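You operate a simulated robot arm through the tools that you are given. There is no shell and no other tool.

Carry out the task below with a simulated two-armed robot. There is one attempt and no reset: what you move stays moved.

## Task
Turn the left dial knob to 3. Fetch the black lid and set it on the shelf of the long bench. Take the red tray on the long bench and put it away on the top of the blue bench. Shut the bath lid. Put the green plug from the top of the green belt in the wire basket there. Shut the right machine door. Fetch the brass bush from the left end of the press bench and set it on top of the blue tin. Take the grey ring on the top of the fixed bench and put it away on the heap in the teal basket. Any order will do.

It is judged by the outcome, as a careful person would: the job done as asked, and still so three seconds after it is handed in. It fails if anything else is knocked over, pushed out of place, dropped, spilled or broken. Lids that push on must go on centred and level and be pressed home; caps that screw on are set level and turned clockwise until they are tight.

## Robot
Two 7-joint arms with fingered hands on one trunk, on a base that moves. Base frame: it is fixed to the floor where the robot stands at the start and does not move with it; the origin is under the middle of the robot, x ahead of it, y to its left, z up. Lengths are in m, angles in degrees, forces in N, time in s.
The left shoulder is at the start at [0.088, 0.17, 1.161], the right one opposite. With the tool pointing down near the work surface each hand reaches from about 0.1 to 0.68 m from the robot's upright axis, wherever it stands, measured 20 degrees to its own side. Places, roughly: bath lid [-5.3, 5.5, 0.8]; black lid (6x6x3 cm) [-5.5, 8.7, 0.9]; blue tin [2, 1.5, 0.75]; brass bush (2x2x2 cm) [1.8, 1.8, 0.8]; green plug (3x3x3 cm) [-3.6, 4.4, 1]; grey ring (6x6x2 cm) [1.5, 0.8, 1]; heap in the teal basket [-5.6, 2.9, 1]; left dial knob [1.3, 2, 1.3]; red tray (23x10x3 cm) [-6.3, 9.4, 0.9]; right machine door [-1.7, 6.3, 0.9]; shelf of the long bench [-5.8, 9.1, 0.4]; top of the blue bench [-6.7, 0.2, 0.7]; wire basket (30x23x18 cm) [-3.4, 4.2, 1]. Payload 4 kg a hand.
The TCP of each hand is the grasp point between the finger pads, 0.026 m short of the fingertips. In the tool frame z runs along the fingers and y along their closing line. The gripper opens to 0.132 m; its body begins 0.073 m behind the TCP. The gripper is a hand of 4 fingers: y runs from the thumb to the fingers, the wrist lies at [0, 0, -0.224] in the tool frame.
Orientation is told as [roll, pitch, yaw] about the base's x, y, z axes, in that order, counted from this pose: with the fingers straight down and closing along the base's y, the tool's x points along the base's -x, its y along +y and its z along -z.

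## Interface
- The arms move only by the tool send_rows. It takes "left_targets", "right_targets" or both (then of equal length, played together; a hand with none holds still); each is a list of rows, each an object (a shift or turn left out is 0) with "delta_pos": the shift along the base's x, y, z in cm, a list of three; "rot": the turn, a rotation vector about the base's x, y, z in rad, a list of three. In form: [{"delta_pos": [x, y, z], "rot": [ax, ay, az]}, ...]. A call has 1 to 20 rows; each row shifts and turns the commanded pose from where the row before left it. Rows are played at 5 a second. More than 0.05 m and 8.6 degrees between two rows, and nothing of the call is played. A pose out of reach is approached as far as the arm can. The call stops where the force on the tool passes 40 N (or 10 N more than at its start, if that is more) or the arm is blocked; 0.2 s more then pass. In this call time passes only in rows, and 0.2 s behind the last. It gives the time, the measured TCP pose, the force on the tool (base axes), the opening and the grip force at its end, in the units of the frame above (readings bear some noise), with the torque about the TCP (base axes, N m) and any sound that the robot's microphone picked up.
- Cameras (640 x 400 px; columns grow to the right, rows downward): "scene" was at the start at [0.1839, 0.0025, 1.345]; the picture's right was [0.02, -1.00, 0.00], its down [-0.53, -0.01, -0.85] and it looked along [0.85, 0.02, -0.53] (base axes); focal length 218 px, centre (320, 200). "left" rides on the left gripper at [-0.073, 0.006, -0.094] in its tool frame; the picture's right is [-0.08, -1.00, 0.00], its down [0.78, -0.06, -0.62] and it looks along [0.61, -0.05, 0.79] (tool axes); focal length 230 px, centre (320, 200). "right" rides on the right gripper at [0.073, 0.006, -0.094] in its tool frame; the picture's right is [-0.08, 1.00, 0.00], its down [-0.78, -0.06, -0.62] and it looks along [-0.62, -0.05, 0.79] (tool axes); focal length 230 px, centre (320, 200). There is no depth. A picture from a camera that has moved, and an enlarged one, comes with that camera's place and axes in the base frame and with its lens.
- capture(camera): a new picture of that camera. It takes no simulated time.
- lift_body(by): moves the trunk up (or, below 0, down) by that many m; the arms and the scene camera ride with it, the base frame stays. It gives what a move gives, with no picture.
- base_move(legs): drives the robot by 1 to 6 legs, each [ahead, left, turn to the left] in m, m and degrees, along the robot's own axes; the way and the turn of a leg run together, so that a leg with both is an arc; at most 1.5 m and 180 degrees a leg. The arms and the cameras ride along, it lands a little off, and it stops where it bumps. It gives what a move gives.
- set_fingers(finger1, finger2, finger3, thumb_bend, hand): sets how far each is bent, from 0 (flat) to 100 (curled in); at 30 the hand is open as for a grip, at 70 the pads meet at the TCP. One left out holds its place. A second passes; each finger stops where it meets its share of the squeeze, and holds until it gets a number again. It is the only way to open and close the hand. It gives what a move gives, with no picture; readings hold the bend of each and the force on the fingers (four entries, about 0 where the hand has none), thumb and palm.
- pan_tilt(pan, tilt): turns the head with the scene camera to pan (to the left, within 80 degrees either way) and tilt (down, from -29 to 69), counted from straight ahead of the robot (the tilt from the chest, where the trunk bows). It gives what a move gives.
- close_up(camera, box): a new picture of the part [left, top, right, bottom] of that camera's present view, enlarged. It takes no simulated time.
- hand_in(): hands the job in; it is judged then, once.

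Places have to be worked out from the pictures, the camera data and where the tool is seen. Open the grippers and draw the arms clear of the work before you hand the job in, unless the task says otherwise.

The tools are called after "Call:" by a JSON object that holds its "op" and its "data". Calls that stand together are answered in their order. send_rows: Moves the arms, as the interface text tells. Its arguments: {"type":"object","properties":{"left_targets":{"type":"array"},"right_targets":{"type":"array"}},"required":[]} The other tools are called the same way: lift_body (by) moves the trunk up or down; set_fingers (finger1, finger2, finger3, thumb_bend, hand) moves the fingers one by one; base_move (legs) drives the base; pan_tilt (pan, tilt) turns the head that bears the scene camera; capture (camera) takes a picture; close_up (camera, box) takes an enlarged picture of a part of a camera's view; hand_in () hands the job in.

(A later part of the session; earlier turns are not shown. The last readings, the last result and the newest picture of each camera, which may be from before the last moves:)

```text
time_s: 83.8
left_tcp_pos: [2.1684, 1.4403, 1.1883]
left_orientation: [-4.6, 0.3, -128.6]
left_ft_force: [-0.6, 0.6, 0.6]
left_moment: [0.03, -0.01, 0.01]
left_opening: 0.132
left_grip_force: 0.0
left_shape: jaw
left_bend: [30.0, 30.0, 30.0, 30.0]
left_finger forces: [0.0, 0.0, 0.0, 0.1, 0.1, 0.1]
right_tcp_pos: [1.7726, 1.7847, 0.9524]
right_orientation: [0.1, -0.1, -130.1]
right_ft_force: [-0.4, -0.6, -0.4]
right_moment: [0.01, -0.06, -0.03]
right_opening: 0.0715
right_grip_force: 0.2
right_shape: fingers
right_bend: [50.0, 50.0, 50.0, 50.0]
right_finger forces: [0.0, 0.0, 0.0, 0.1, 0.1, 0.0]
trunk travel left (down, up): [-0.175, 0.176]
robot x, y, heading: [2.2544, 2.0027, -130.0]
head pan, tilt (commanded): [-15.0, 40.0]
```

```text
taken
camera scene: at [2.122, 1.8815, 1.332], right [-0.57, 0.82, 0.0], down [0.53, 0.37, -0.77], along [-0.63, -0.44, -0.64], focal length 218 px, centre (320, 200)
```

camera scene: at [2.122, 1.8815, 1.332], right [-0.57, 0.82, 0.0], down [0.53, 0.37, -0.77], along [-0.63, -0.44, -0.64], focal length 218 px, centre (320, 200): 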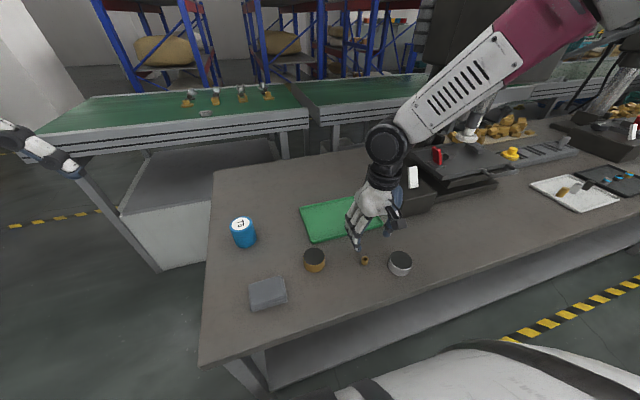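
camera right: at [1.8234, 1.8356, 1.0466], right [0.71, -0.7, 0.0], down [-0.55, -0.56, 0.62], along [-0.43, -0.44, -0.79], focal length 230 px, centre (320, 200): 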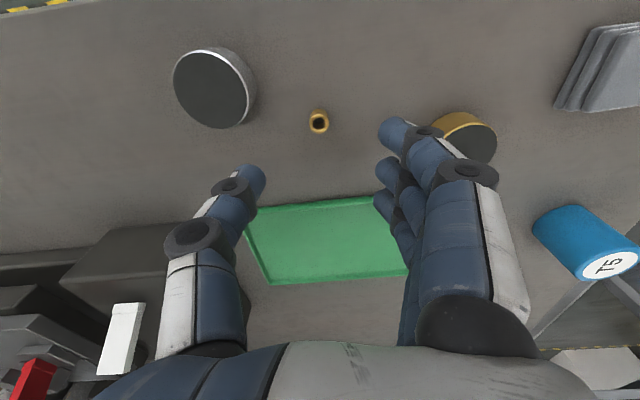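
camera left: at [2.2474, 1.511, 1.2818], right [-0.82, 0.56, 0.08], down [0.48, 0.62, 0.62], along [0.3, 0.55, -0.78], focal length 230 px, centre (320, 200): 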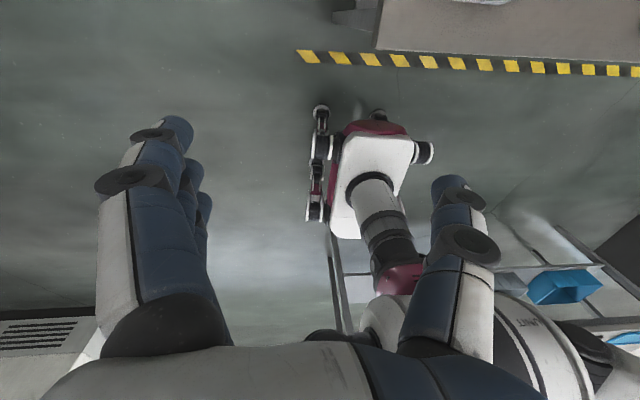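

The bush sits centred between thumb and fingers, about 4 mm further forward than the TCP. I lower to about z = 0.87 and check.

Call:
{"op": "send_rows", "data": {"right_targets": [{"delta_pos": [-0.2, -0.2, -3]}, {"delta_pos": [-0.1, -0.1, -3]}, {"delta_pos": [0, 0, -2.2]}]}}

Call:
{"op": "capture", "data": {"camera": "right"}}

Call:
{"op": "close_up", "data": {"camera": "scene", "box": [280, 160, 440, 290]}}

```text
time_s: 84.7
left_tcp_pos: [2.168, 1.4411, 1.1889]
left_orientation: [-4.6, 0.2, -128.7]
left_ft_force: [0.0, 0.3, 0.4]
left_moment: [-0.02, -0.03, -0.04]
left_opening: 0.1321
left_grip_force: 0.0
left_shape: jaw
left_bend: [30.0, 30.0, 30.0, 30.0]
left_finger forces: [0.0, 0.0, 0.0, 0.0, 0.0, 0.1]
right_tcp_pos: [1.7711, 1.7828, 0.8711]
right_orientation: [0.0, 0.0, -130.2]
right_ft_force: [0.3, 0.2, -0.7]
right_moment: [-0.01, 0.03, 0.02]
right_opening: 0.0715
right_grip_force: 0.1
right_shape: fingers
right_bend: [50.0, 50.0, 50.0, 50.0]
right_finger forces: [0.1, 0.1, 0.0, 0.0, 0.0, 0.0]
trunk travel left (down, up): [-0.175, 0.176]
robot x, y, heading: [2.2553, 1.9999, -130.2]
head pan, tilt (commanded): [-15.0, 40.0]
```

```text
taken
camera right: at [1.821, 1.8337, 0.9657], right [0.71, -0.7, 0.0], down [-0.55, -0.56, 0.62], along [-0.43, -0.44, -0.79], focal length 230 px, centre (320, 200)
```

right: 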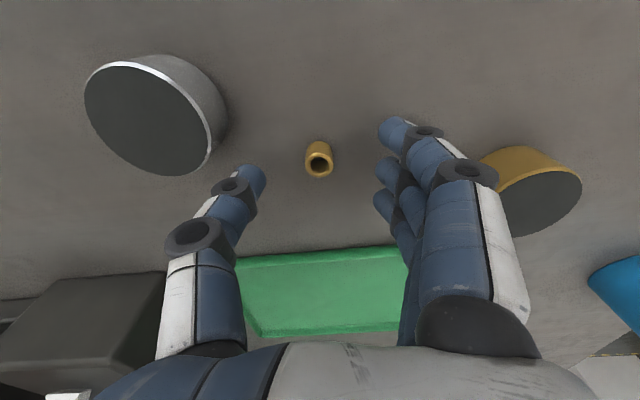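

```text
3.08 times, centred on (360, 225) of scene
camera zoom: at [2.1224, 1.8819, 1.3322], right [-0.57, 0.82, 0.0], down [0.53, 0.37, -0.77], along [-0.63, -0.44, -0.64], focal length 671 px, centre (197, 123)
```

zoom: 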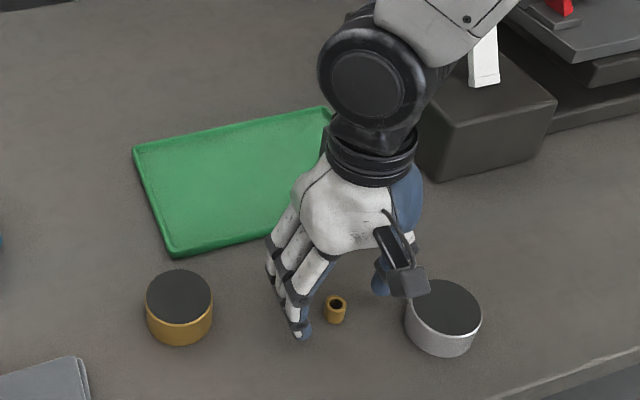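

Triangulating both cameras puts the bush centre at [1.772, 1.784, 0.833], right under the TCP, and the bench at about 0.823. I lower slowly by 1.5 cm while watching the force.

Call:
{"op": "send_rows", "data": {"right_targets": [{"delta_pos": [0, 0, -0.5]}, {"delta_pos": [0, 0, -0.5]}, {"delta_pos": [0, 0, -0.5]}, {"delta_pos": [0, 0, -0.3]}]}}

Call:
{"op": "capture", "data": {"camera": "right"}}

Call:
{"op": "close_up", "data": {"camera": "scene", "box": [310, 200, 420, 290]}}

```text
time_s: 85.7
left_tcp_pos: [2.1699, 1.4413, 1.1908]
left_orientation: [-4.7, 0.3, -128.7]
left_ft_force: [-0.7, -0.8, 0.4]
left_moment: [-0.02, -0.02, 0.02]
left_opening: 0.1319
left_grip_force: 0.1
left_shape: jaw
left_bend: [30.0, 30.0, 30.0, 30.0]
left_finger forces: [0.1, 0.0, 0.0, 0.0, 0.0, 0.0]
right_tcp_pos: [1.7705, 1.7812, 0.8537]
right_orientation: [-0.1, 0.0, -130.1]
right_ft_force: [0.3, -0.8, -0.1]
right_moment: [0.01, -0.02, 0.04]
right_opening: 0.0713
right_grip_force: 0.1
right_shape: fingers
right_bend: [50.0, 50.0, 50.0, 50.0]
right_finger forces: [0.0, 0.0, 0.1, 0.0, 0.1, 0.0]
trunk travel left (down, up): [-0.175, 0.176]
robot x, y, heading: [2.2509, 2.0026, -130.2]
head pan, tilt (commanded): [-15.0, 40.0]
```

```text
taken
camera right: at [1.8214, 1.8335, 0.948], right [0.71, -0.7, 0.0], down [-0.55, -0.56, 0.62], along [-0.43, -0.44, -0.79], focal length 230 px, centre (320, 200)
```

right: 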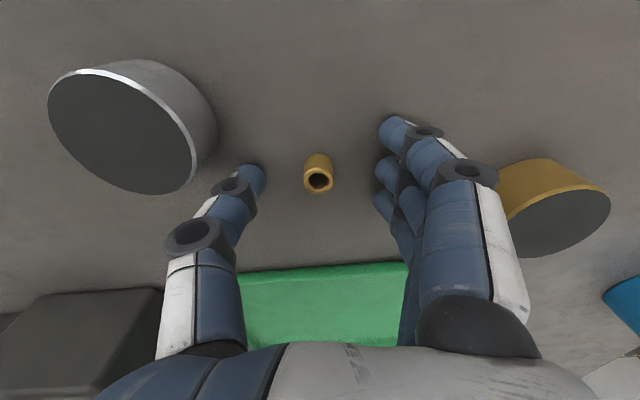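

```text
4.44 times, centred on (365, 245) of scene
camera zoom: at [2.1227, 1.8823, 1.3323], right [-0.57, 0.82, 0.0], down [0.53, 0.37, -0.77], along [-0.63, -0.44, -0.64], focal length 969 px, centre (120, 0)
```

zoom: 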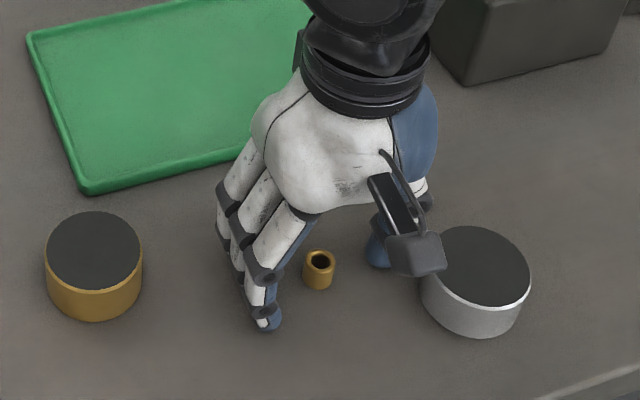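

Bush is centred on thumb and middle finger, and the tips look about a centimetre above the bench. I lower another 0.7 cm in small steps.

Call:
{"op": "send_rows", "data": {"right_targets": [{"delta_pos": [0, 0, -0.3]}, {"delta_pos": [0, 0, -0.2]}, {"delta_pos": [0, 0, -0.2]}]}}

Call:
{"op": "capture", "data": {"camera": "right"}}

```text
time_s: 86.4
left_tcp_pos: [2.1713, 1.4434, 1.1918]
left_orientation: [-4.7, 0.0, -128.6]
left_ft_force: [-0.4, 0.9, 0.0]
left_moment: [-0.02, 0.01, 0.04]
left_opening: 0.132
left_grip_force: 0.0
left_shape: jaw
left_bend: [30.0, 30.0, 30.0, 30.0]
left_finger forces: [0.0, 0.1, 0.0, 0.0, 0.1, 0.1]
right_tcp_pos: [1.7707, 1.7802, 0.8523]
right_orientation: [0.1, -0.6, -130.1]
right_ft_force: [3.7, 6.1, 34.4]
right_moment: [0.29, -0.61, 0.12]
right_opening: 0.0715
right_grip_force: 17.4
right_shape: fingers
right_bend: [52.0, 51.0, 50.0, 50.0]
right_finger forces: [12.8, 6.9, 2.1, 0.0, 12.8, 0.0]
trunk travel left (down, up): [-0.175, 0.176]
robot x, y, heading: [2.2562, 1.9983, -130.1]
head pan, tilt (commanded): [-15.0, 40.0]
stopped in row 3 (right hand): the force on the tool passed its limit at 43 N (the readings are from after the stop); the commanded pose is now the measured one
```

```text
taken
camera right: at [1.8227, 1.8337, 0.9467], right [0.71, -0.7, 0.0], down [-0.55, -0.56, 0.62], along [-0.44, -0.45, -0.78], focal length 230 px, centre (320, 200)
```

right: 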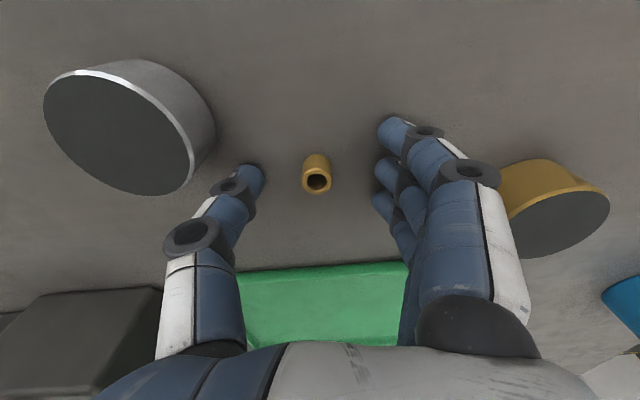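

The tips touched the bench at TCP z = 0.8525 (34 N), so the bench is at about 0.823. I back off 3 mm and close the hand on the bush.

Call:
{"op": "send_rows", "data": {"right_targets": [{"delta_pos": [0, 0, 0.3]}]}}

Call:
{"op": "set_fingers", "data": {"hand": "right", "finger1": 62, "finger2": 76, "finger3": 62, "thumb_bend": 76}}

Call:
{"op": "capture", "data": {"camera": "right"}}

```text
time_s: 86.8
left_tcp_pos: [2.1704, 1.4413, 1.1898]
left_orientation: [-4.7, 0.2, -128.6]
left_ft_force: [0.4, -0.6, 0.2]
left_moment: [-0.01, -0.01, 0.04]
left_opening: 0.1318
left_grip_force: 0.1
left_shape: jaw
left_bend: [30.0, 30.0, 30.0, 30.0]
left_finger forces: [0.0, 0.1, 0.0, 0.1, 0.1, 0.0]
right_tcp_pos: [1.7715, 1.7808, 0.8525]
right_orientation: [-0.1, -0.4, -130.1]
right_ft_force: [2.5, 2.6, 18.3]
right_moment: [0.2, -0.2, -0.02]
right_opening: 0.0715
right_grip_force: 9.0
right_shape: fingers
right_bend: [51.0, 50.0, 50.0, 50.0]
right_finger forces: [5.3, 3.1, 1.4, 0.0, 8.3, 0.0]
trunk travel left (down, up): [-0.175, 0.176]
robot x, y, heading: [2.2529, 2.0001, -130.1]
head pan, tilt (commanded): [-15.0, 40.0]
```

```text
time_s: 87.8
left_tcp_pos: [2.1699, 1.4414, 1.1897]
left_orientation: [-4.6, 0.2, -128.6]
left_ft_force: [-0.3, 0.6, 1.0]
left_moment: [0.04, 0.02, -0.01]
left_opening: 0.1323
left_grip_force: 0.1
left_shape: jaw
left_bend: [30.0, 30.0, 30.0, 30.0]
left_finger forces: [0.0, 0.0, 0.1, 0.0, 0.1, 0.0]
right_tcp_pos: [1.7707, 1.7815, 0.8531]
right_orientation: [0.0, -0.4, -130.1]
right_ft_force: [-0.6, 0.2, -0.6]
right_moment: [-0.02, -0.01, -0.01]
right_opening: 0.0253
right_grip_force: 9.9
right_shape: fingers
right_bend: [62.0, 68.0, 62.0, 70.0]
right_finger forces: [0.0, 9.6, 0.2, 0.0, 10.0, 0.1]
trunk travel left (down, up): [-0.175, 0.176]
robot x, y, heading: [2.2588, 2.0023, -130.4]
head pan, tilt (commanded): [-15.0, 40.0]
```

```text
taken
camera right: at [1.8209, 1.8328, 0.9467], right [0.71, -0.7, 0.0], down [-0.55, -0.56, 0.62], along [-0.43, -0.44, -0.78], focal length 230 px, centre (320, 200)
```

right: 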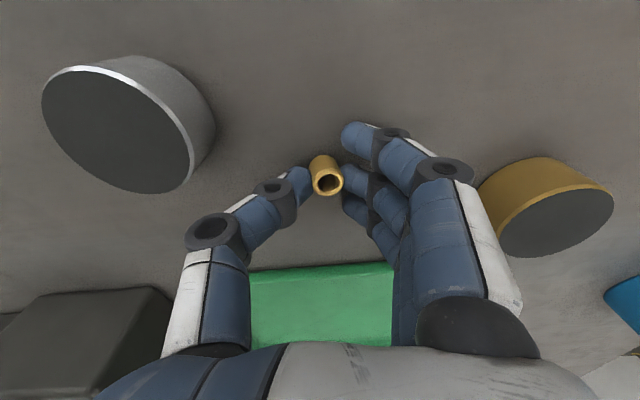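

Thumb and middle finger hold the bush with about 10 N. I lift 12 cm and check that it comes along.

Call:
{"op": "send_rows", "data": {"right_targets": [{"delta_pos": [0, 0, 1]}, {"delta_pos": [0, 0, 2]}, {"delta_pos": [0, 0, 3]}, {"delta_pos": [0, 0, 4]}, {"delta_pos": [0, 0, 4]}]}}

Call:
{"op": "capture", "data": {"camera": "right"}}

Call:
{"op": "capture", "data": {"camera": "scene"}}

```text
time_s: 89.0
left_tcp_pos: [2.1698, 1.4417, 1.1899]
left_orientation: [-4.6, 0.2, -128.6]
left_ft_force: [0.3, 0.4, 0.2]
left_moment: [-0.02, -0.04, -0.05]
left_opening: 0.132
left_grip_force: 0.1
left_shape: jaw
left_bend: [30.0, 30.0, 30.0, 30.0]
left_finger forces: [0.0, 0.1, 0.1, 0.0, 0.0, 0.0]
right_tcp_pos: [1.77, 1.7817, 0.9932]
right_orientation: [0.0, -0.3, -130.1]
right_ft_force: [-0.1, 0.9, -0.4]
right_moment: [-0.01, 0.0, 0.01]
right_opening: 0.0252
right_grip_force: 10.1
right_shape: fingers
right_bend: [62.0, 68.0, 62.0, 71.0]
right_finger forces: [0.0, 9.6, 0.1, 0.0, 10.0, 0.1]
trunk travel left (down, up): [-0.175, 0.176]
robot x, y, heading: [2.2516, 2.0011, -130.1]
head pan, tilt (commanded): [-15.0, 40.0]
```

```text
taken
camera right: at [1.8208, 1.8332, 1.0878], right [0.71, -0.7, 0.0], down [-0.55, -0.56, 0.62], along [-0.44, -0.44, -0.78], focal length 230 px, centre (320, 200)
```

right: 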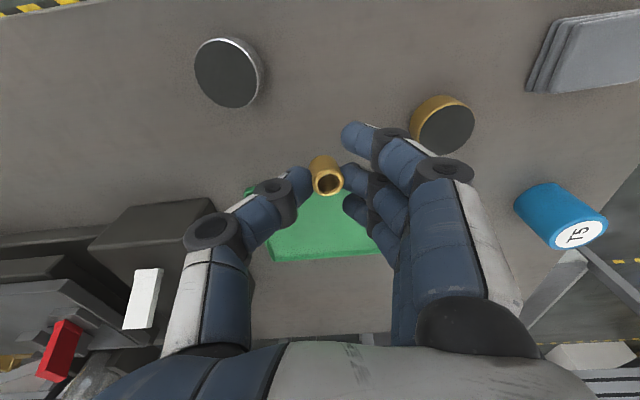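

```text
taken
camera scene: at [2.1232, 1.883, 1.3325], right [-0.57, 0.82, 0.0], down [0.53, 0.37, -0.77], along [-0.63, -0.44, -0.64], focal length 218 px, centre (320, 200)
```

scene: 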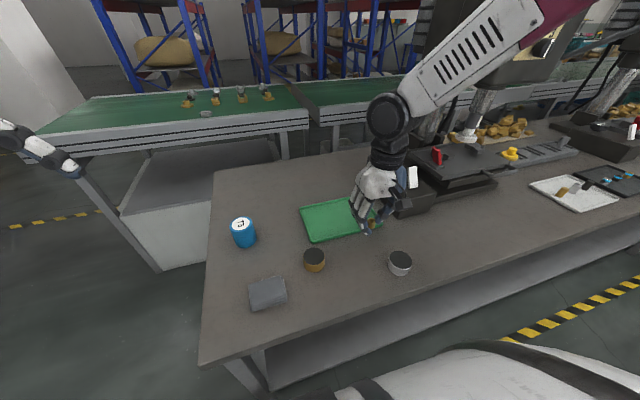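

The bush is held. Now I enlarge the view of the tin to fix its top precisely.

Call:
{"op": "close_up", "data": {"camera": "scene", "box": [203, 195, 283, 265]}}

Call:
{"op": "close_up", "data": {"camera": "right", "box": [500, 160, 640, 270]}}

```text
5.71 times, centred on (243, 230) of scene
camera zoom: at [2.1232, 1.883, 1.3325], right [-0.57, 0.82, 0.0], down [0.53, 0.37, -0.77], along [-0.63, -0.44, -0.64], focal length 1246 px, centre (760, 29)
```

zoom: 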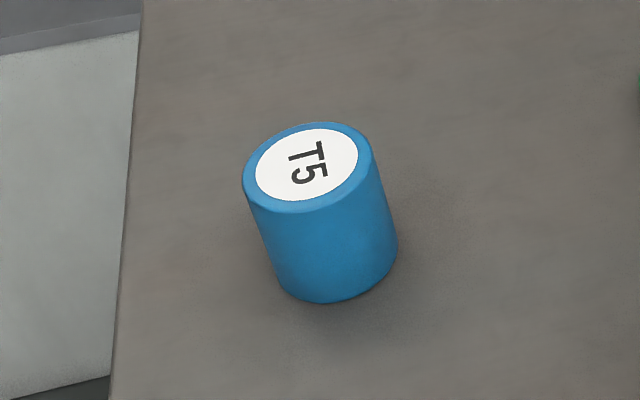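

```text
3.64 times, centred on (570, 215) of right
camera zoom: at [1.8208, 1.8332, 1.0878], right [0.71, -0.7, 0.0], down [-0.55, -0.56, 0.62], along [-0.44, -0.44, -0.78], focal length 837 px, centre (-589, 146)
```

zoom: 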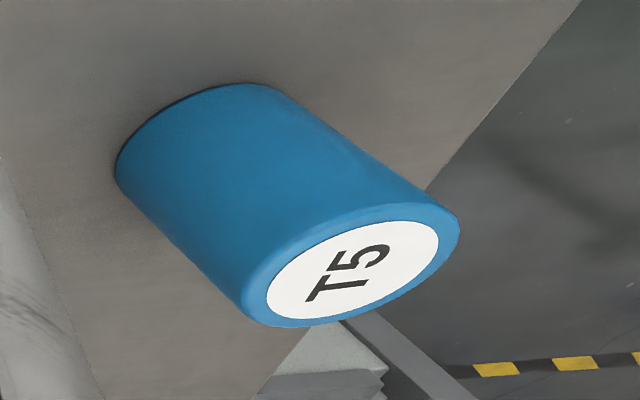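

Triangulation puts the tin's top centre at [1.900, 1.457, 0.890], about 6 cm across. It is a little far for the right hand, so I strafe 0.25 m left with the bush held high.

Call:
{"op": "base_move", "data": {"legs": [[0, 0.25, 0]]}}

Call:
{"op": "pan_tilt", "data": {"pan": -10, "tilt": 45}}

Call:
{"op": "capture", "data": {"camera": "scene"}}

Call:
{"op": "capture", "data": {"camera": "right"}}

```text
time_s: 91.8
left_tcp_pos: [2.3601, 1.2803, 1.1895]
left_orientation: [-4.7, 0.3, -128.8]
left_ft_force: [0.9, -0.7, -0.1]
left_moment: [0.01, 0.04, 0.01]
left_opening: 0.1318
left_grip_force: 0.2
left_shape: jaw
left_bend: [30.0, 30.0, 30.0, 30.0]
left_finger forces: [0.0, 0.1, 0.1, 0.0, 0.1, 0.0]
right_tcp_pos: [1.9605, 1.6214, 0.9926]
right_orientation: [0.0, -0.3, -130.2]
right_ft_force: [0.7, 0.1, 0.1]
right_moment: [0.0, -0.02, 0.01]
right_opening: 0.0254
right_grip_force: 10.2
right_shape: fingers
right_bend: [62.0, 68.0, 62.0, 71.0]
right_finger forces: [0.0, 9.7, 0.0, 0.0, 9.9, 0.0]
trunk travel left (down, up): [-0.175, 0.176]
robot x, y, heading: [2.4447, 1.844, -130.1]
head pan, tilt (commanded): [-15.0, 40.0]
```

```text
time_s: 92.4
left_tcp_pos: [2.3595, 1.2809, 1.1907]
left_orientation: [-4.6, 0.3, -128.6]
left_ft_force: [0.9, -0.5, 0.9]
left_moment: [0.0, -0.03, -0.03]
left_opening: 0.1322
left_grip_force: 0.1
left_shape: jaw
left_bend: [30.0, 30.0, 30.0, 30.0]
left_finger forces: [0.0, 0.0, 0.0, 0.1, 0.0, 0.0]
right_tcp_pos: [1.9606, 1.6204, 0.9928]
right_orientation: [0.0, -0.3, -130.1]
right_ft_force: [-0.1, -1.2, -0.4]
right_moment: [-0.04, -0.03, 0.0]
right_opening: 0.0254
right_grip_force: 9.8
right_shape: fingers
right_bend: [62.0, 68.0, 62.0, 71.0]
right_finger forces: [0.0, 9.7, 0.0, 0.0, 10.1, 0.0]
trunk travel left (down, up): [-0.175, 0.176]
robot x, y, heading: [2.4446, 1.843, -130.3]
head pan, tilt (commanded): [-10.0, 45.0]
```

```text
taken
camera scene: at [2.3207, 1.7179, 1.325], right [-0.64, 0.77, 0.0], down [0.54, 0.45, -0.71], along [-0.54, -0.45, -0.71], focal length 218 px, centre (320, 200)
```

scene: 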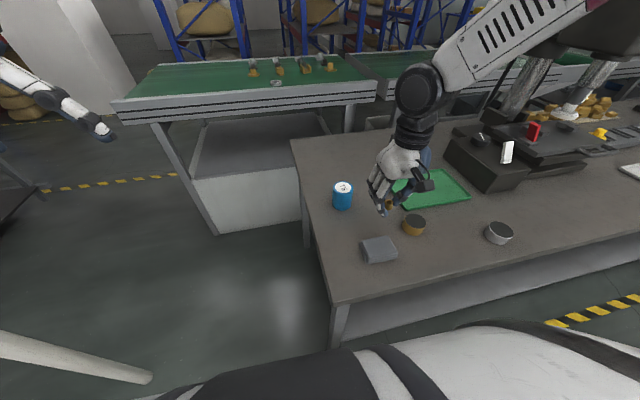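

```text
taken
camera right: at [2.0109, 1.6722, 1.087], right [0.71, -0.7, 0.0], down [-0.55, -0.56, 0.62], along [-0.44, -0.44, -0.78], focal length 230 px, centre (320, 200)
```

right: 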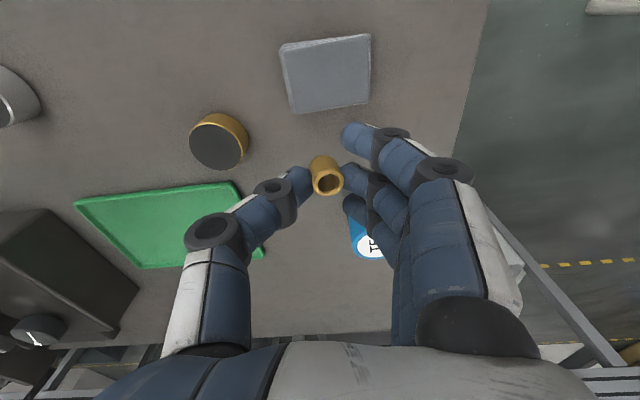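

The base landed well: the tin is now straight ahead of the right shoulder. I carry the bush horizontally over to above the tin.

Call:
{"op": "send_rows", "data": {"right_targets": [{"delta_pos": [-1.58, -4.04, 0]}, {"delta_pos": [-1.58, -4.04, 0]}, {"delta_pos": [-1.58, -4.04, 0]}, {"delta_pos": [-1.58, -4.04, 0]}]}}

Call:
{"op": "capture", "data": {"camera": "right"}}

Call:
{"op": "close_up", "data": {"camera": "scene", "box": [290, 130, 450, 240]}}

```text
time_s: 93.4
left_tcp_pos: [2.3578, 1.2793, 1.1887]
left_orientation: [-4.6, 0.3, -128.7]
left_ft_force: [0.8, 0.4, 0.3]
left_moment: [0.0, -0.05, 0.0]
left_opening: 0.1318
left_grip_force: 0.1
left_shape: jaw
left_bend: [30.0, 30.0, 30.0, 30.0]
left_finger forces: [0.0, 0.0, 0.0, 0.1, 0.0, 0.0]
right_tcp_pos: [1.8963, 1.4569, 0.9931]
right_orientation: [0.0, -0.3, -130.2]
right_ft_force: [0.0, 0.2, -0.5]
right_moment: [-0.03, -0.01, 0.03]
right_opening: 0.025
right_grip_force: 9.9
right_shape: fingers
right_bend: [62.0, 68.0, 62.0, 71.0]
right_finger forces: [0.0, 9.8, 0.0, 0.0, 9.9, 0.0]
trunk travel left (down, up): [-0.175, 0.176]
robot x, y, heading: [2.4454, 1.8401, -130.2]
head pan, tilt (commanded): [-10.0, 45.0]
```

```text
taken
camera right: at [1.9473, 1.5088, 1.087], right [0.71, -0.7, 0.0], down [-0.55, -0.56, 0.62], along [-0.44, -0.44, -0.78], focal length 230 px, centre (320, 200)
```

right: 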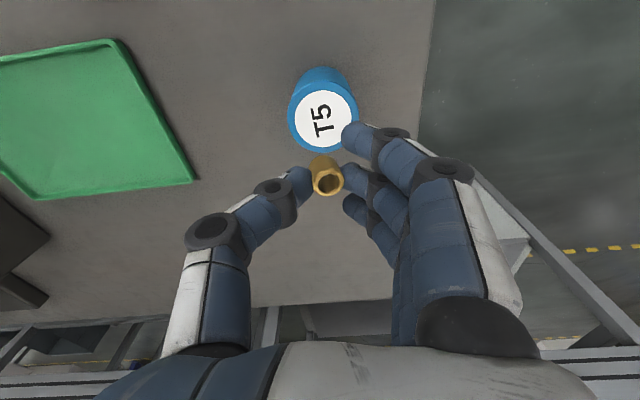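

```text
3.64 times, centred on (370, 185) of scene
camera zoom: at [2.3203, 1.7167, 1.3247], right [-0.64, 0.77, 0.0], down [0.54, 0.45, -0.71], along [-0.54, -0.45, -0.71], focal length 793 px, centre (138, 254)
```

zoom: 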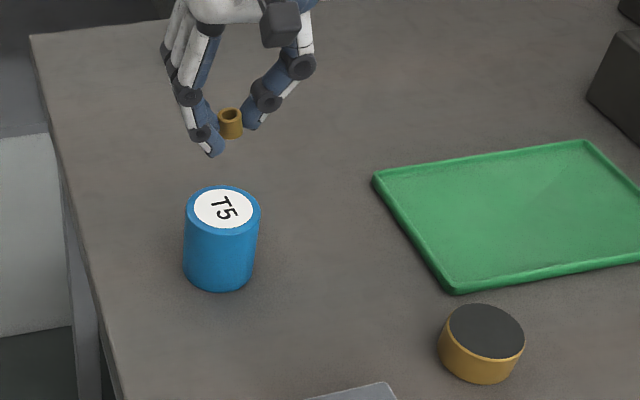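

Both cameras say the tin's centre is about (+0.5, +0.6) cm from under the bush. I correct that while lowering to just above the tin.

Call:
{"op": "send_rows", "data": {"right_targets": [{"delta_pos": [0.5, 0.6, -2]}, {"delta_pos": [0, 0, -2]}, {"delta_pos": [0, 0, -1.5]}]}}

Call:
{"op": "capture", "data": {"camera": "right"}}

Call:
{"op": "close_up", "data": {"camera": "scene", "box": [310, 145, 400, 225]}}

```text
time_s: 94.2
left_tcp_pos: [2.3597, 1.2806, 1.1898]
left_orientation: [-4.6, 0.3, -128.7]
left_ft_force: [-0.4, -0.3, -0.6]
left_moment: [-0.03, -0.01, 0.0]
left_opening: 0.132
left_grip_force: 0.0
left_shape: jaw
left_bend: [30.0, 30.0, 30.0, 30.0]
left_finger forces: [0.0, 0.0, 0.0, 0.1, 0.1, 0.0]
right_tcp_pos: [1.9009, 1.4646, 0.9377]
right_orientation: [0.1, -0.3, -130.1]
right_ft_force: [0.3, 0.3, -0.6]
right_moment: [-0.01, 0.01, 0.02]
right_opening: 0.0251
right_grip_force: 9.3
right_shape: fingers
right_bend: [62.0, 68.0, 62.0, 71.0]
right_finger forces: [0.0, 9.8, 0.0, 0.0, 9.8, 0.0]
trunk travel left (down, up): [-0.175, 0.176]
robot x, y, heading: [2.444, 1.8342, -130.3]
head pan, tilt (commanded): [-10.0, 45.0]
```

```text
taken
camera right: at [1.9519, 1.516, 1.032], right [0.71, -0.7, 0.0], down [-0.55, -0.56, 0.62], along [-0.44, -0.44, -0.78], focal length 230 px, centre (320, 200)
```

right: 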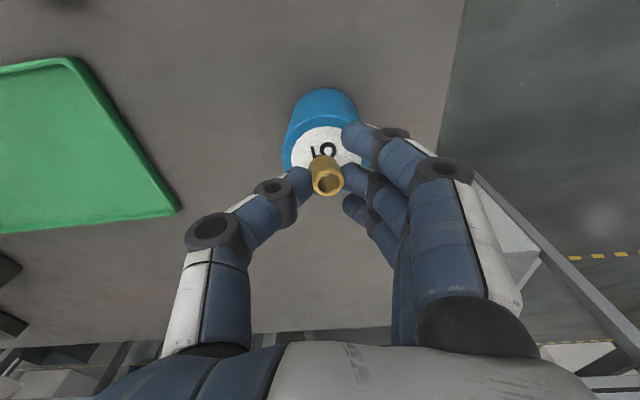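

```text
5.00 times, centred on (355, 185) of scene
camera zoom: at [2.3206, 1.7176, 1.3249], right [-0.64, 0.77, 0.0], down [0.54, 0.45, -0.71], along [-0.54, -0.45, -0.71], focal length 1090 px, centre (145, 275)
```

zoom: 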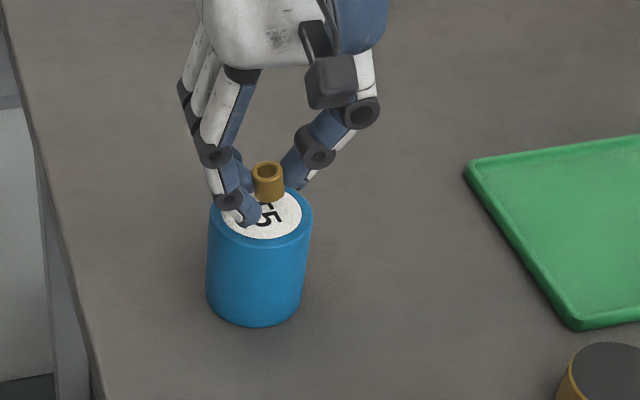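

Bush is about 1.8 cm above the tin and centred within a few mm. I nudge it slightly and lower in small steps to touch.

Call:
{"op": "send_rows", "data": {"right_targets": [{"delta_pos": [-0.1, -0.2, -0.6]}, {"delta_pos": [0, 0, -0.5]}, {"delta_pos": [0, 0, -0.4]}]}}

Call:
{"op": "close_up", "data": {"camera": "scene", "box": [310, 145, 400, 225]}}

```text
time_s: 95.0
left_tcp_pos: [2.3578, 1.2802, 1.1902]
left_orientation: [-4.6, 0.3, -128.7]
left_ft_force: [0.7, -0.1, 0.1]
left_moment: [0.01, 0.0, -0.01]
left_opening: 0.132
left_grip_force: 0.0
left_shape: jaw
left_bend: [30.0, 30.0, 30.0, 30.0]
left_finger forces: [0.0, 0.0, 0.0, 0.0, 0.0, 0.0]
right_tcp_pos: [1.9, 1.4636, 0.9226]
right_orientation: [0.0, -0.3, -130.2]
right_ft_force: [-0.9, 0.5, -0.4]
right_moment: [0.02, 0.01, -0.02]
right_opening: 0.0252
right_grip_force: 9.6
right_shape: fingers
right_bend: [62.0, 68.0, 62.0, 71.0]
right_finger forces: [0.0, 9.8, 0.0, 0.0, 10.0, 0.0]
trunk travel left (down, up): [-0.175, 0.176]
robot x, y, heading: [2.4419, 1.8446, -130.2]
head pan, tilt (commanded): [-10.0, 45.0]
```

```text
5.00 times, centred on (355, 185) of scene
camera zoom: at [2.3206, 1.7177, 1.325], right [-0.64, 0.77, 0.0], down [0.54, 0.45, -0.71], along [-0.54, -0.45, -0.71], focal length 1090 px, centre (145, 275)
```

zoom: 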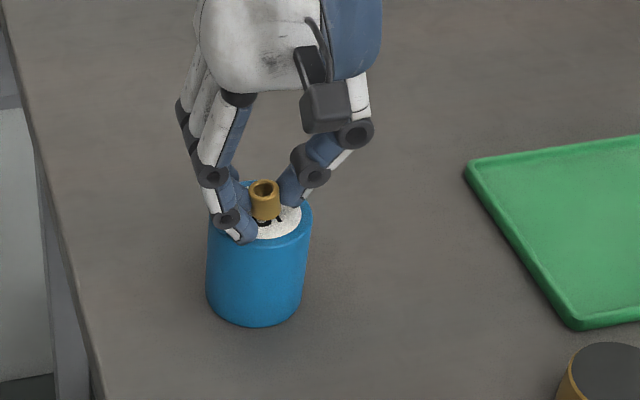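

Only 2–3 mm remain; I lower in 1 mm steps and watch the force.

Call:
{"op": "send_rows", "data": {"right_targets": [{"delta_pos": [0, 0, -0.1]}, {"delta_pos": [0, 0, -0.1]}]}}

```text
time_s: 95.6
left_tcp_pos: [2.3595, 1.2796, 1.1903]
left_orientation: [-4.6, 0.2, -128.7]
left_ft_force: [-0.5, 1.0, -0.6]
left_moment: [0.01, -0.02, -0.02]
left_opening: 0.1317
left_grip_force: 0.1
left_shape: jaw
left_bend: [30.0, 30.0, 30.0, 30.0]
left_finger forces: [0.1, 0.1, 0.0, 0.0, 0.0, 0.0]
right_tcp_pos: [1.9012, 1.4631, 0.9213]
right_orientation: [0.0, -0.4, -130.3]
right_ft_force: [-1.0, -0.2, 0.9]
right_moment: [0.0, -0.02, -0.02]
right_opening: 0.0251
right_grip_force: 10.2
right_shape: fingers
right_bend: [62.0, 68.0, 62.0, 71.0]
right_finger forces: [1.0, 9.7, 0.0, 0.0, 10.0, 0.0]
trunk travel left (down, up): [-0.175, 0.176]
robot x, y, heading: [2.442, 1.8434, -130.2]
head pan, tilt (commanded): [-10.0, 45.0]
```

Finger 1 just starts to touch the tin top (1 N), so the bush is within a millimetre or so of it. I lower one more millimetre and check.

Call:
{"op": "send_rows", "data": {"right_targets": [{"delta_pos": [0, 0, -0.1]}]}}

Call:
{"op": "close_up", "data": {"camera": "scene", "box": [325, 165, 375, 205]}}

Call:
{"op": "close_up", "data": {"camera": "right", "box": [240, 100, 420, 220]}}

```text
time_s: 96.0
left_tcp_pos: [2.3595, 1.2807, 1.1901]
left_orientation: [-4.5, 0.2, -128.7]
left_ft_force: [-0.6, -0.6, -0.1]
left_moment: [0.04, -0.02, -0.01]
left_opening: 0.132
left_grip_force: 0.2
left_shape: jaw
left_bend: [30.0, 30.0, 30.0, 30.0]
left_finger forces: [0.1, 0.0, 0.0, 0.1, 0.0, 0.1]
right_tcp_pos: [1.9019, 1.4627, 0.9205]
right_orientation: [0.0, -0.4, -130.1]
right_ft_force: [0.1, -0.4, 5.2]
right_moment: [-0.03, -0.15, 0.01]
right_opening: 0.0249
right_grip_force: 12.5
right_shape: fingers
right_bend: [62.0, 68.0, 62.0, 71.0]
right_finger forces: [4.1, 9.8, 1.1, 0.0, 10.0, 0.1]
trunk travel left (down, up): [-0.175, 0.176]
robot x, y, heading: [2.445, 1.8409, -130.3]
head pan, tilt (commanded): [-10.0, 45.0]
```

```text
10.00 times, centred on (350, 185) of scene
camera zoom: at [2.3212, 1.7182, 1.3252], right [-0.64, 0.77, 0.0], down [0.54, 0.45, -0.71], along [-0.54, -0.45, -0.71], focal length 2180 px, centre (20, 350)
```

zoom: 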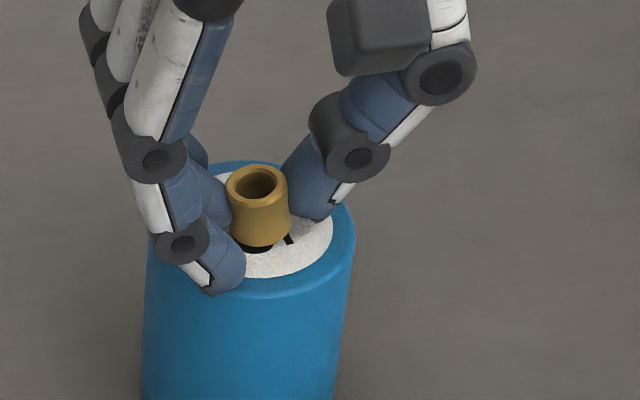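

```text
3.33 times, centred on (330, 160) of right
camera zoom: at [1.9519, 1.5148, 1.0152], right [0.71, -0.7, 0.0], down [-0.55, -0.56, 0.62], along [-0.44, -0.44, -0.78], focal length 767 px, centre (287, 333)
```

zoom: 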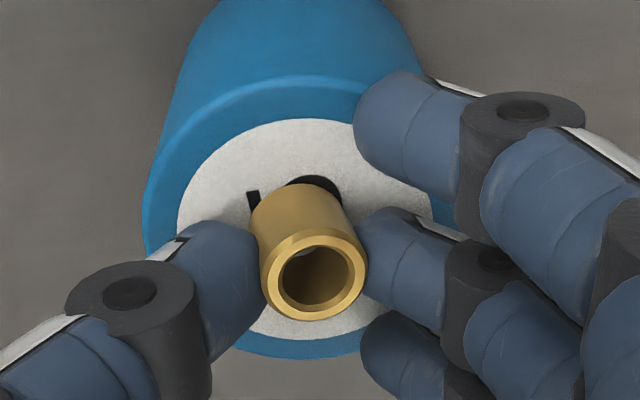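

A gap of at most 1–2 mm remains under the bush, with fingers 1 and 3 lightly resting on the tin. I release gently by opening the middle finger and thumb a few degrees so the bush settles.

Call:
{"op": "set_fingers", "data": {"hand": "right", "finger2": 62, "thumb_bend": 64}}

Call:
{"op": "close_up", "data": {"camera": "scene", "box": [325, 165, 375, 205]}}

Call:
{"op": "close_up", "data": {"camera": "right", "box": [240, 100, 420, 220]}}

```text
time_s: 97.0
left_tcp_pos: [2.3596, 1.2808, 1.1902]
left_orientation: [-4.6, 0.2, -128.7]
left_ft_force: [0.0, 0.1, 0.0]
left_moment: [0.01, -0.01, 0.01]
left_opening: 0.1317
left_grip_force: 0.1
left_shape: jaw
left_bend: [30.0, 30.0, 30.0, 30.0]
left_finger forces: [0.0, 0.0, 0.0, 0.1, 0.0, 0.0]
right_tcp_pos: [1.9014, 1.4641, 0.9207]
right_orientation: [-0.1, -0.4, -130.2]
right_ft_force: [0.6, -1.8, 9.1]
right_moment: [-0.13, -0.18, -0.08]
right_opening: 0.03
right_grip_force: 4.4
right_shape: fingers
right_bend: [63.0, 62.0, 62.0, 64.0]
right_finger forces: [4.6, 1.8, 2.0, 0.0, 0.0, 0.0]
trunk travel left (down, up): [-0.175, 0.176]
robot x, y, heading: [2.446, 1.8412, -130.4]
head pan, tilt (commanded): [-10.0, 45.0]
```

```text
10.00 times, centred on (350, 185) of scene
camera zoom: at [2.3214, 1.7182, 1.3252], right [-0.64, 0.77, 0.0], down [0.54, 0.45, -0.71], along [-0.54, -0.45, -0.71], focal length 2180 px, centre (20, 350)
```

zoom: 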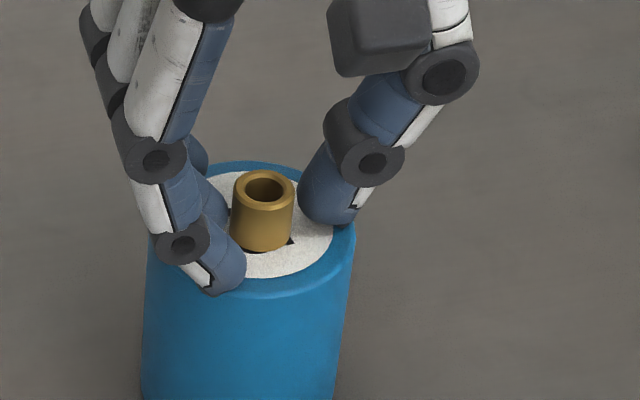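

```text
3.33 times, centred on (330, 160) of right
camera zoom: at [1.952, 1.5149, 1.0151], right [0.71, -0.7, 0.0], down [-0.55, -0.56, 0.62], along [-0.44, -0.44, -0.78], focal length 767 px, centre (287, 333)
```

zoom: 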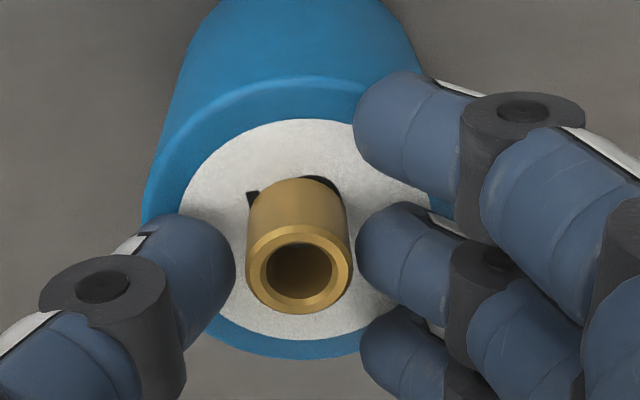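

The bush now stands upright on the tin, free of the thumb. I raise 4 mm, open the fingers outward, then lift away straight up.

Call:
{"op": "send_rows", "data": {"right_targets": [{"delta_pos": [0, 0, 0.2]}, {"delta_pos": [0, 0, 0.3]}]}}

Call:
{"op": "set_fingers", "data": {"hand": "right", "finger1": 50, "finger2": 50, "finger3": 50, "thumb_bend": 52}}

Call:
{"op": "send_rows", "data": {"right_targets": [{"delta_pos": [0, 0, 1]}, {"delta_pos": [0, 0, 2]}, {"delta_pos": [0, 0, 4]}, {"delta_pos": [0, 0, 4]}, {"delta_pos": [0, 0, 4]}]}}

Call:
{"op": "capture", "data": {"camera": "scene"}}

Call:
{"op": "close_up", "data": {"camera": "scene", "box": [320, 165, 380, 215]}}

```text
time_s: 97.6
left_tcp_pos: [2.3593, 1.2813, 1.1893]
left_orientation: [-4.5, 0.3, -128.7]
left_ft_force: [0.7, 0.0, -0.1]
left_moment: [0.03, -0.02, 0.02]
left_opening: 0.132
left_grip_force: 0.1
left_shape: jaw
left_bend: [30.0, 30.0, 30.0, 30.0]
left_finger forces: [0.1, 0.0, 0.0, 0.1, 0.0, 0.0]
right_tcp_pos: [1.9013, 1.4644, 0.9241]
right_orientation: [0.0, -0.2, -130.1]
right_ft_force: [0.1, -0.8, -0.2]
right_moment: [-0.03, 0.01, 0.01]
right_opening: 0.0304
right_grip_force: 0.0
right_shape: fingers
right_bend: [62.0, 62.0, 62.0, 64.0]
right_finger forces: [0.1, 0.0, 0.0, 0.0, 0.0, 0.1]
trunk travel left (down, up): [-0.175, 0.176]
robot x, y, heading: [2.4458, 1.8414, -130.2]
head pan, tilt (commanded): [-10.0, 45.0]
```

```text
time_s: 98.6
left_tcp_pos: [2.3597, 1.2802, 1.1887]
left_orientation: [-4.6, 0.3, -128.8]
left_ft_force: [0.9, 0.7, -1.2]
left_moment: [-0.02, -0.02, 0.03]
left_opening: 0.1319
left_grip_force: 0.0
left_shape: jaw
left_bend: [30.0, 30.0, 30.0, 30.0]
left_finger forces: [0.1, 0.1, 0.1, 0.1, 0.0, 0.1]
right_tcp_pos: [1.9001, 1.4632, 0.9246]
right_orientation: [0.1, -0.3, -130.2]
right_ft_force: [-0.2, -0.1, -0.1]
right_moment: [0.02, -0.02, 0.01]
right_opening: 0.0668
right_grip_force: 0.1
right_shape: fingers
right_bend: [50.0, 50.0, 50.0, 52.0]
right_finger forces: [0.1, 0.1, 0.1, 0.0, 0.0, 0.0]
trunk travel left (down, up): [-0.175, 0.176]
robot x, y, heading: [2.4442, 1.8405, -130.3]
head pan, tilt (commanded): [-10.0, 45.0]
```

```text
time_s: 99.8
left_tcp_pos: [2.3589, 1.2806, 1.1895]
left_orientation: [-4.7, 0.2, -128.7]
left_ft_force: [-0.4, -0.1, 0.2]
left_moment: [0.04, 0.02, -0.03]
left_opening: 0.1319
left_grip_force: 0.0
left_shape: jaw
left_bend: [30.0, 30.0, 30.0, 30.0]
left_finger forces: [0.0, 0.1, 0.0, 0.1, 0.0, 0.0]
right_tcp_pos: [1.9022, 1.4627, 1.0753]
right_orientation: [-0.1, -0.3, -130.2]
right_ft_force: [0.9, -0.3, 0.3]
right_moment: [-0.03, 0.01, 0.0]
right_opening: 0.0668
right_grip_force: 0.0
right_shape: fingers
right_bend: [50.0, 50.0, 50.0, 52.0]
right_finger forces: [0.0, 0.0, 0.0, 0.1, 0.0, 0.1]
trunk travel left (down, up): [-0.175, 0.176]
robot x, y, heading: [2.4465, 1.8388, -130.2]
head pan, tilt (commanded): [-10.0, 45.0]
```

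```text
taken
camera scene: at [2.3214, 1.7184, 1.3252], right [-0.64, 0.77, 0.0], down [0.54, 0.45, -0.71], along [-0.54, -0.45, -0.71], focal length 218 px, centre (320, 200)
```

scene: 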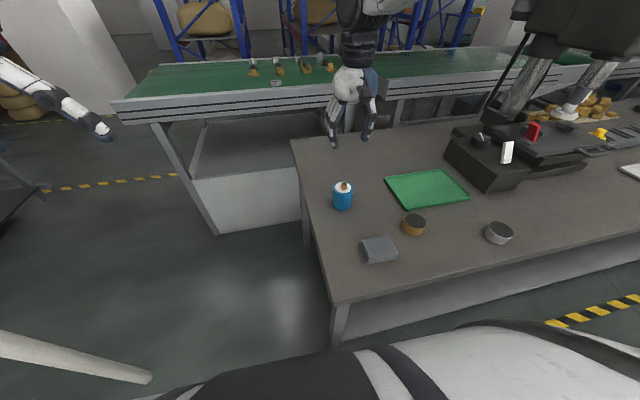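

```text
8.00 times, centred on (350, 190) of scene
camera zoom: at [2.3214, 1.7184, 1.3252], right [-0.64, 0.77, 0.0], down [0.54, 0.45, -0.71], along [-0.54, -0.45, -0.71], focal length 1744 px, centre (80, 280)
```

zoom: 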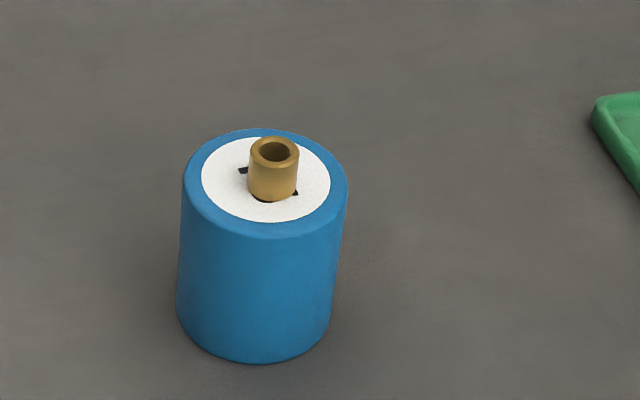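

Bush task done: it stands upright on the tin. I draw the right hand back and up before moving over to the drill press dial.

Call:
{"op": "send_rows", "data": {"right_targets": [{"delta_pos": [1, 1.2, 3]}, {"delta_pos": [2.2, 2.7, 2.5]}, {"delta_pos": [2.2, 2.7, 2.5]}, {"delta_pos": [2.2, 2.7, 2.5]}, {"delta_pos": [2.2, 2.7, 2.5]}, {"delta_pos": [2.2, 2.7, 2]}, {"delta_pos": [2.2, 2.7, 0]}]}}

Call:
{"op": "base_move", "data": {"legs": [[-0.2, 0, 0], [0, -0.75, 0]]}}

Call:
{"op": "pan_tilt", "data": {"pan": -10, "tilt": 0}}

Call:
{"op": "capture", "data": {"camera": "scene"}}

```text
time_s: 101.4
left_tcp_pos: [2.3589, 1.281, 1.1901]
left_orientation: [-4.6, 0.2, -128.7]
left_ft_force: [0.9, 0.3, 0.5]
left_moment: [-0.03, 0.0, 0.0]
left_opening: 0.1322
left_grip_force: 0.0
left_shape: jaw
left_bend: [30.0, 30.0, 30.0, 30.0]
left_finger forces: [0.0, 0.0, 0.0, 0.0, 0.0, 0.0]
right_tcp_pos: [2.0414, 1.6378, 1.2253]
right_orientation: [-0.1, -0.4, -130.2]
right_ft_force: [0.0, 0.4, 0.0]
right_moment: [0.01, 0.01, 0.0]
right_opening: 0.0669
right_grip_force: 0.0
right_shape: fingers
right_bend: [50.0, 50.0, 50.0, 52.0]
right_finger forces: [0.0, 0.0, 0.0, 0.1, 0.0, 0.0]
trunk travel left (down, up): [-0.175, 0.176]
robot x, y, heading: [2.4453, 1.8419, -130.2]
head pan, tilt (commanded): [-10.0, 45.0]
```

```text
time_s: 109.6
left_tcp_pos: [1.9155, 1.915, 1.1894]
left_orientation: [-4.7, 0.4, -128.9]
left_ft_force: [-0.1, -0.7, 0.8]
left_moment: [0.01, 0.02, 0.01]
left_opening: 0.1318
left_grip_force: 0.0
left_shape: jaw
left_bend: [30.0, 30.0, 30.0, 30.0]
left_finger forces: [0.0, 0.1, 0.0, 0.1, 0.1, 0.1]
right_tcp_pos: [1.5992, 2.2752, 1.225]
right_orientation: [0.0, -0.3, -130.4]
right_ft_force: [-0.5, 0.4, 1.1]
right_moment: [-0.06, 0.0, 0.0]
right_opening: 0.0668
right_grip_force: 0.0
right_shape: fingers
right_bend: [50.0, 50.0, 50.0, 52.0]
right_finger forces: [0.0, 0.0, 0.1, 0.0, 0.1, 0.0]
trunk travel left (down, up): [-0.175, 0.176]
robot x, y, heading: [2.0003, 2.4755, -130.6]
head pan, tilt (commanded): [-10.0, 45.0]
```

```text
time_s: 110.7
left_tcp_pos: [1.9159, 1.9158, 1.1905]
left_orientation: [-4.5, 0.3, -128.9]
left_ft_force: [-0.3, 0.2, 0.7]
left_moment: [0.0, 0.02, 0.03]
left_opening: 0.132
left_grip_force: 0.1
left_shape: jaw
left_bend: [30.0, 30.0, 30.0, 30.0]
left_finger forces: [0.0, 0.1, 0.0, 0.1, 0.1, 0.0]
right_tcp_pos: [1.6007, 2.274, 1.225]
right_orientation: [0.0, -0.2, -130.4]
right_ft_force: [0.2, 1.0, 0.3]
right_moment: [0.0, 0.01, -0.03]
right_opening: 0.0668
right_grip_force: 0.0
right_shape: fingers
right_bend: [50.0, 50.0, 50.0, 52.0]
right_finger forces: [0.0, 0.0, 0.0, 0.0, 0.0, 0.0]
trunk travel left (down, up): [-0.175, 0.176]
robot x, y, heading: [2.0018, 2.4752, -130.5]
head pan, tilt (commanded): [-10.0, 0.0]
```

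```text
taken
camera scene: at [1.8718, 2.3482, 1.3959], right [-0.64, 0.77, 0.0], down [0.0, 0.0, -1.0], along [-0.77, -0.64, 0.0], focal length 218 px, centre (320, 200)
```

scene: 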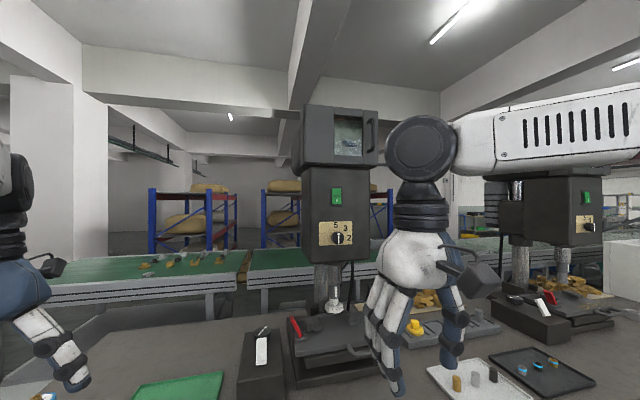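

The left press's dial is straight ahead with numbers on its plate. I enlarge it to read the scale and pointer.

Call:
{"op": "close_up", "data": {"camera": "scene", "box": [310, 205, 366, 257]}}

Call:
{"op": "close_up", "data": {"camera": "scene", "box": [540, 170, 640, 260]}}

```text
7.69 times, centred on (338, 231) of scene
camera zoom: at [1.8718, 2.3482, 1.3959], right [-0.64, 0.77, 0.0], down [0.0, 0.0, -1.0], along [-0.77, -0.64, 0.0], focal length 1677 px, centre (182, -38)
```

zoom: 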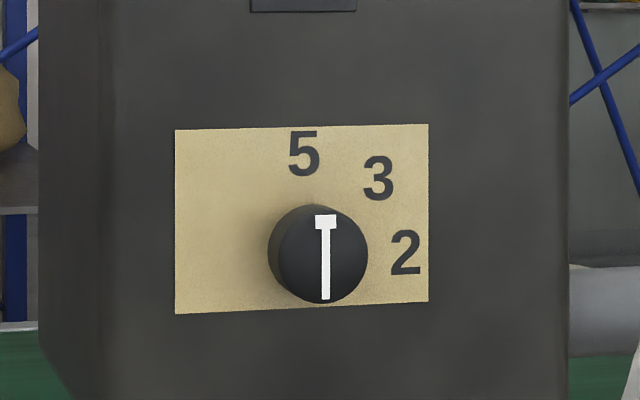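

```text
4.44 times, centred on (590, 215) of scene
camera zoom: at [1.8718, 2.3482, 1.3959], right [-0.64, 0.77, 0.0], down [0.0, 0.0, -1.0], along [-0.77, -0.64, 0.0], focal length 969 px, centre (-880, 133)
```

zoom: 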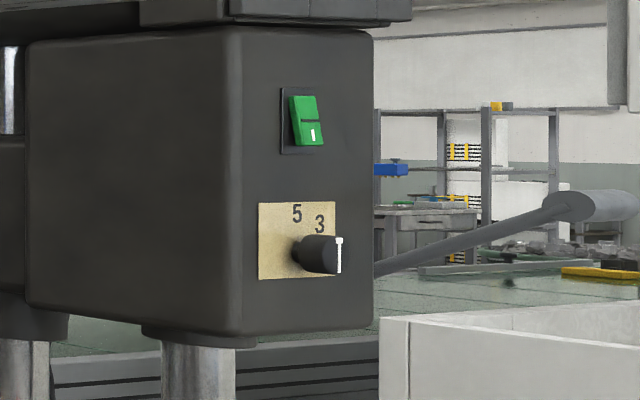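

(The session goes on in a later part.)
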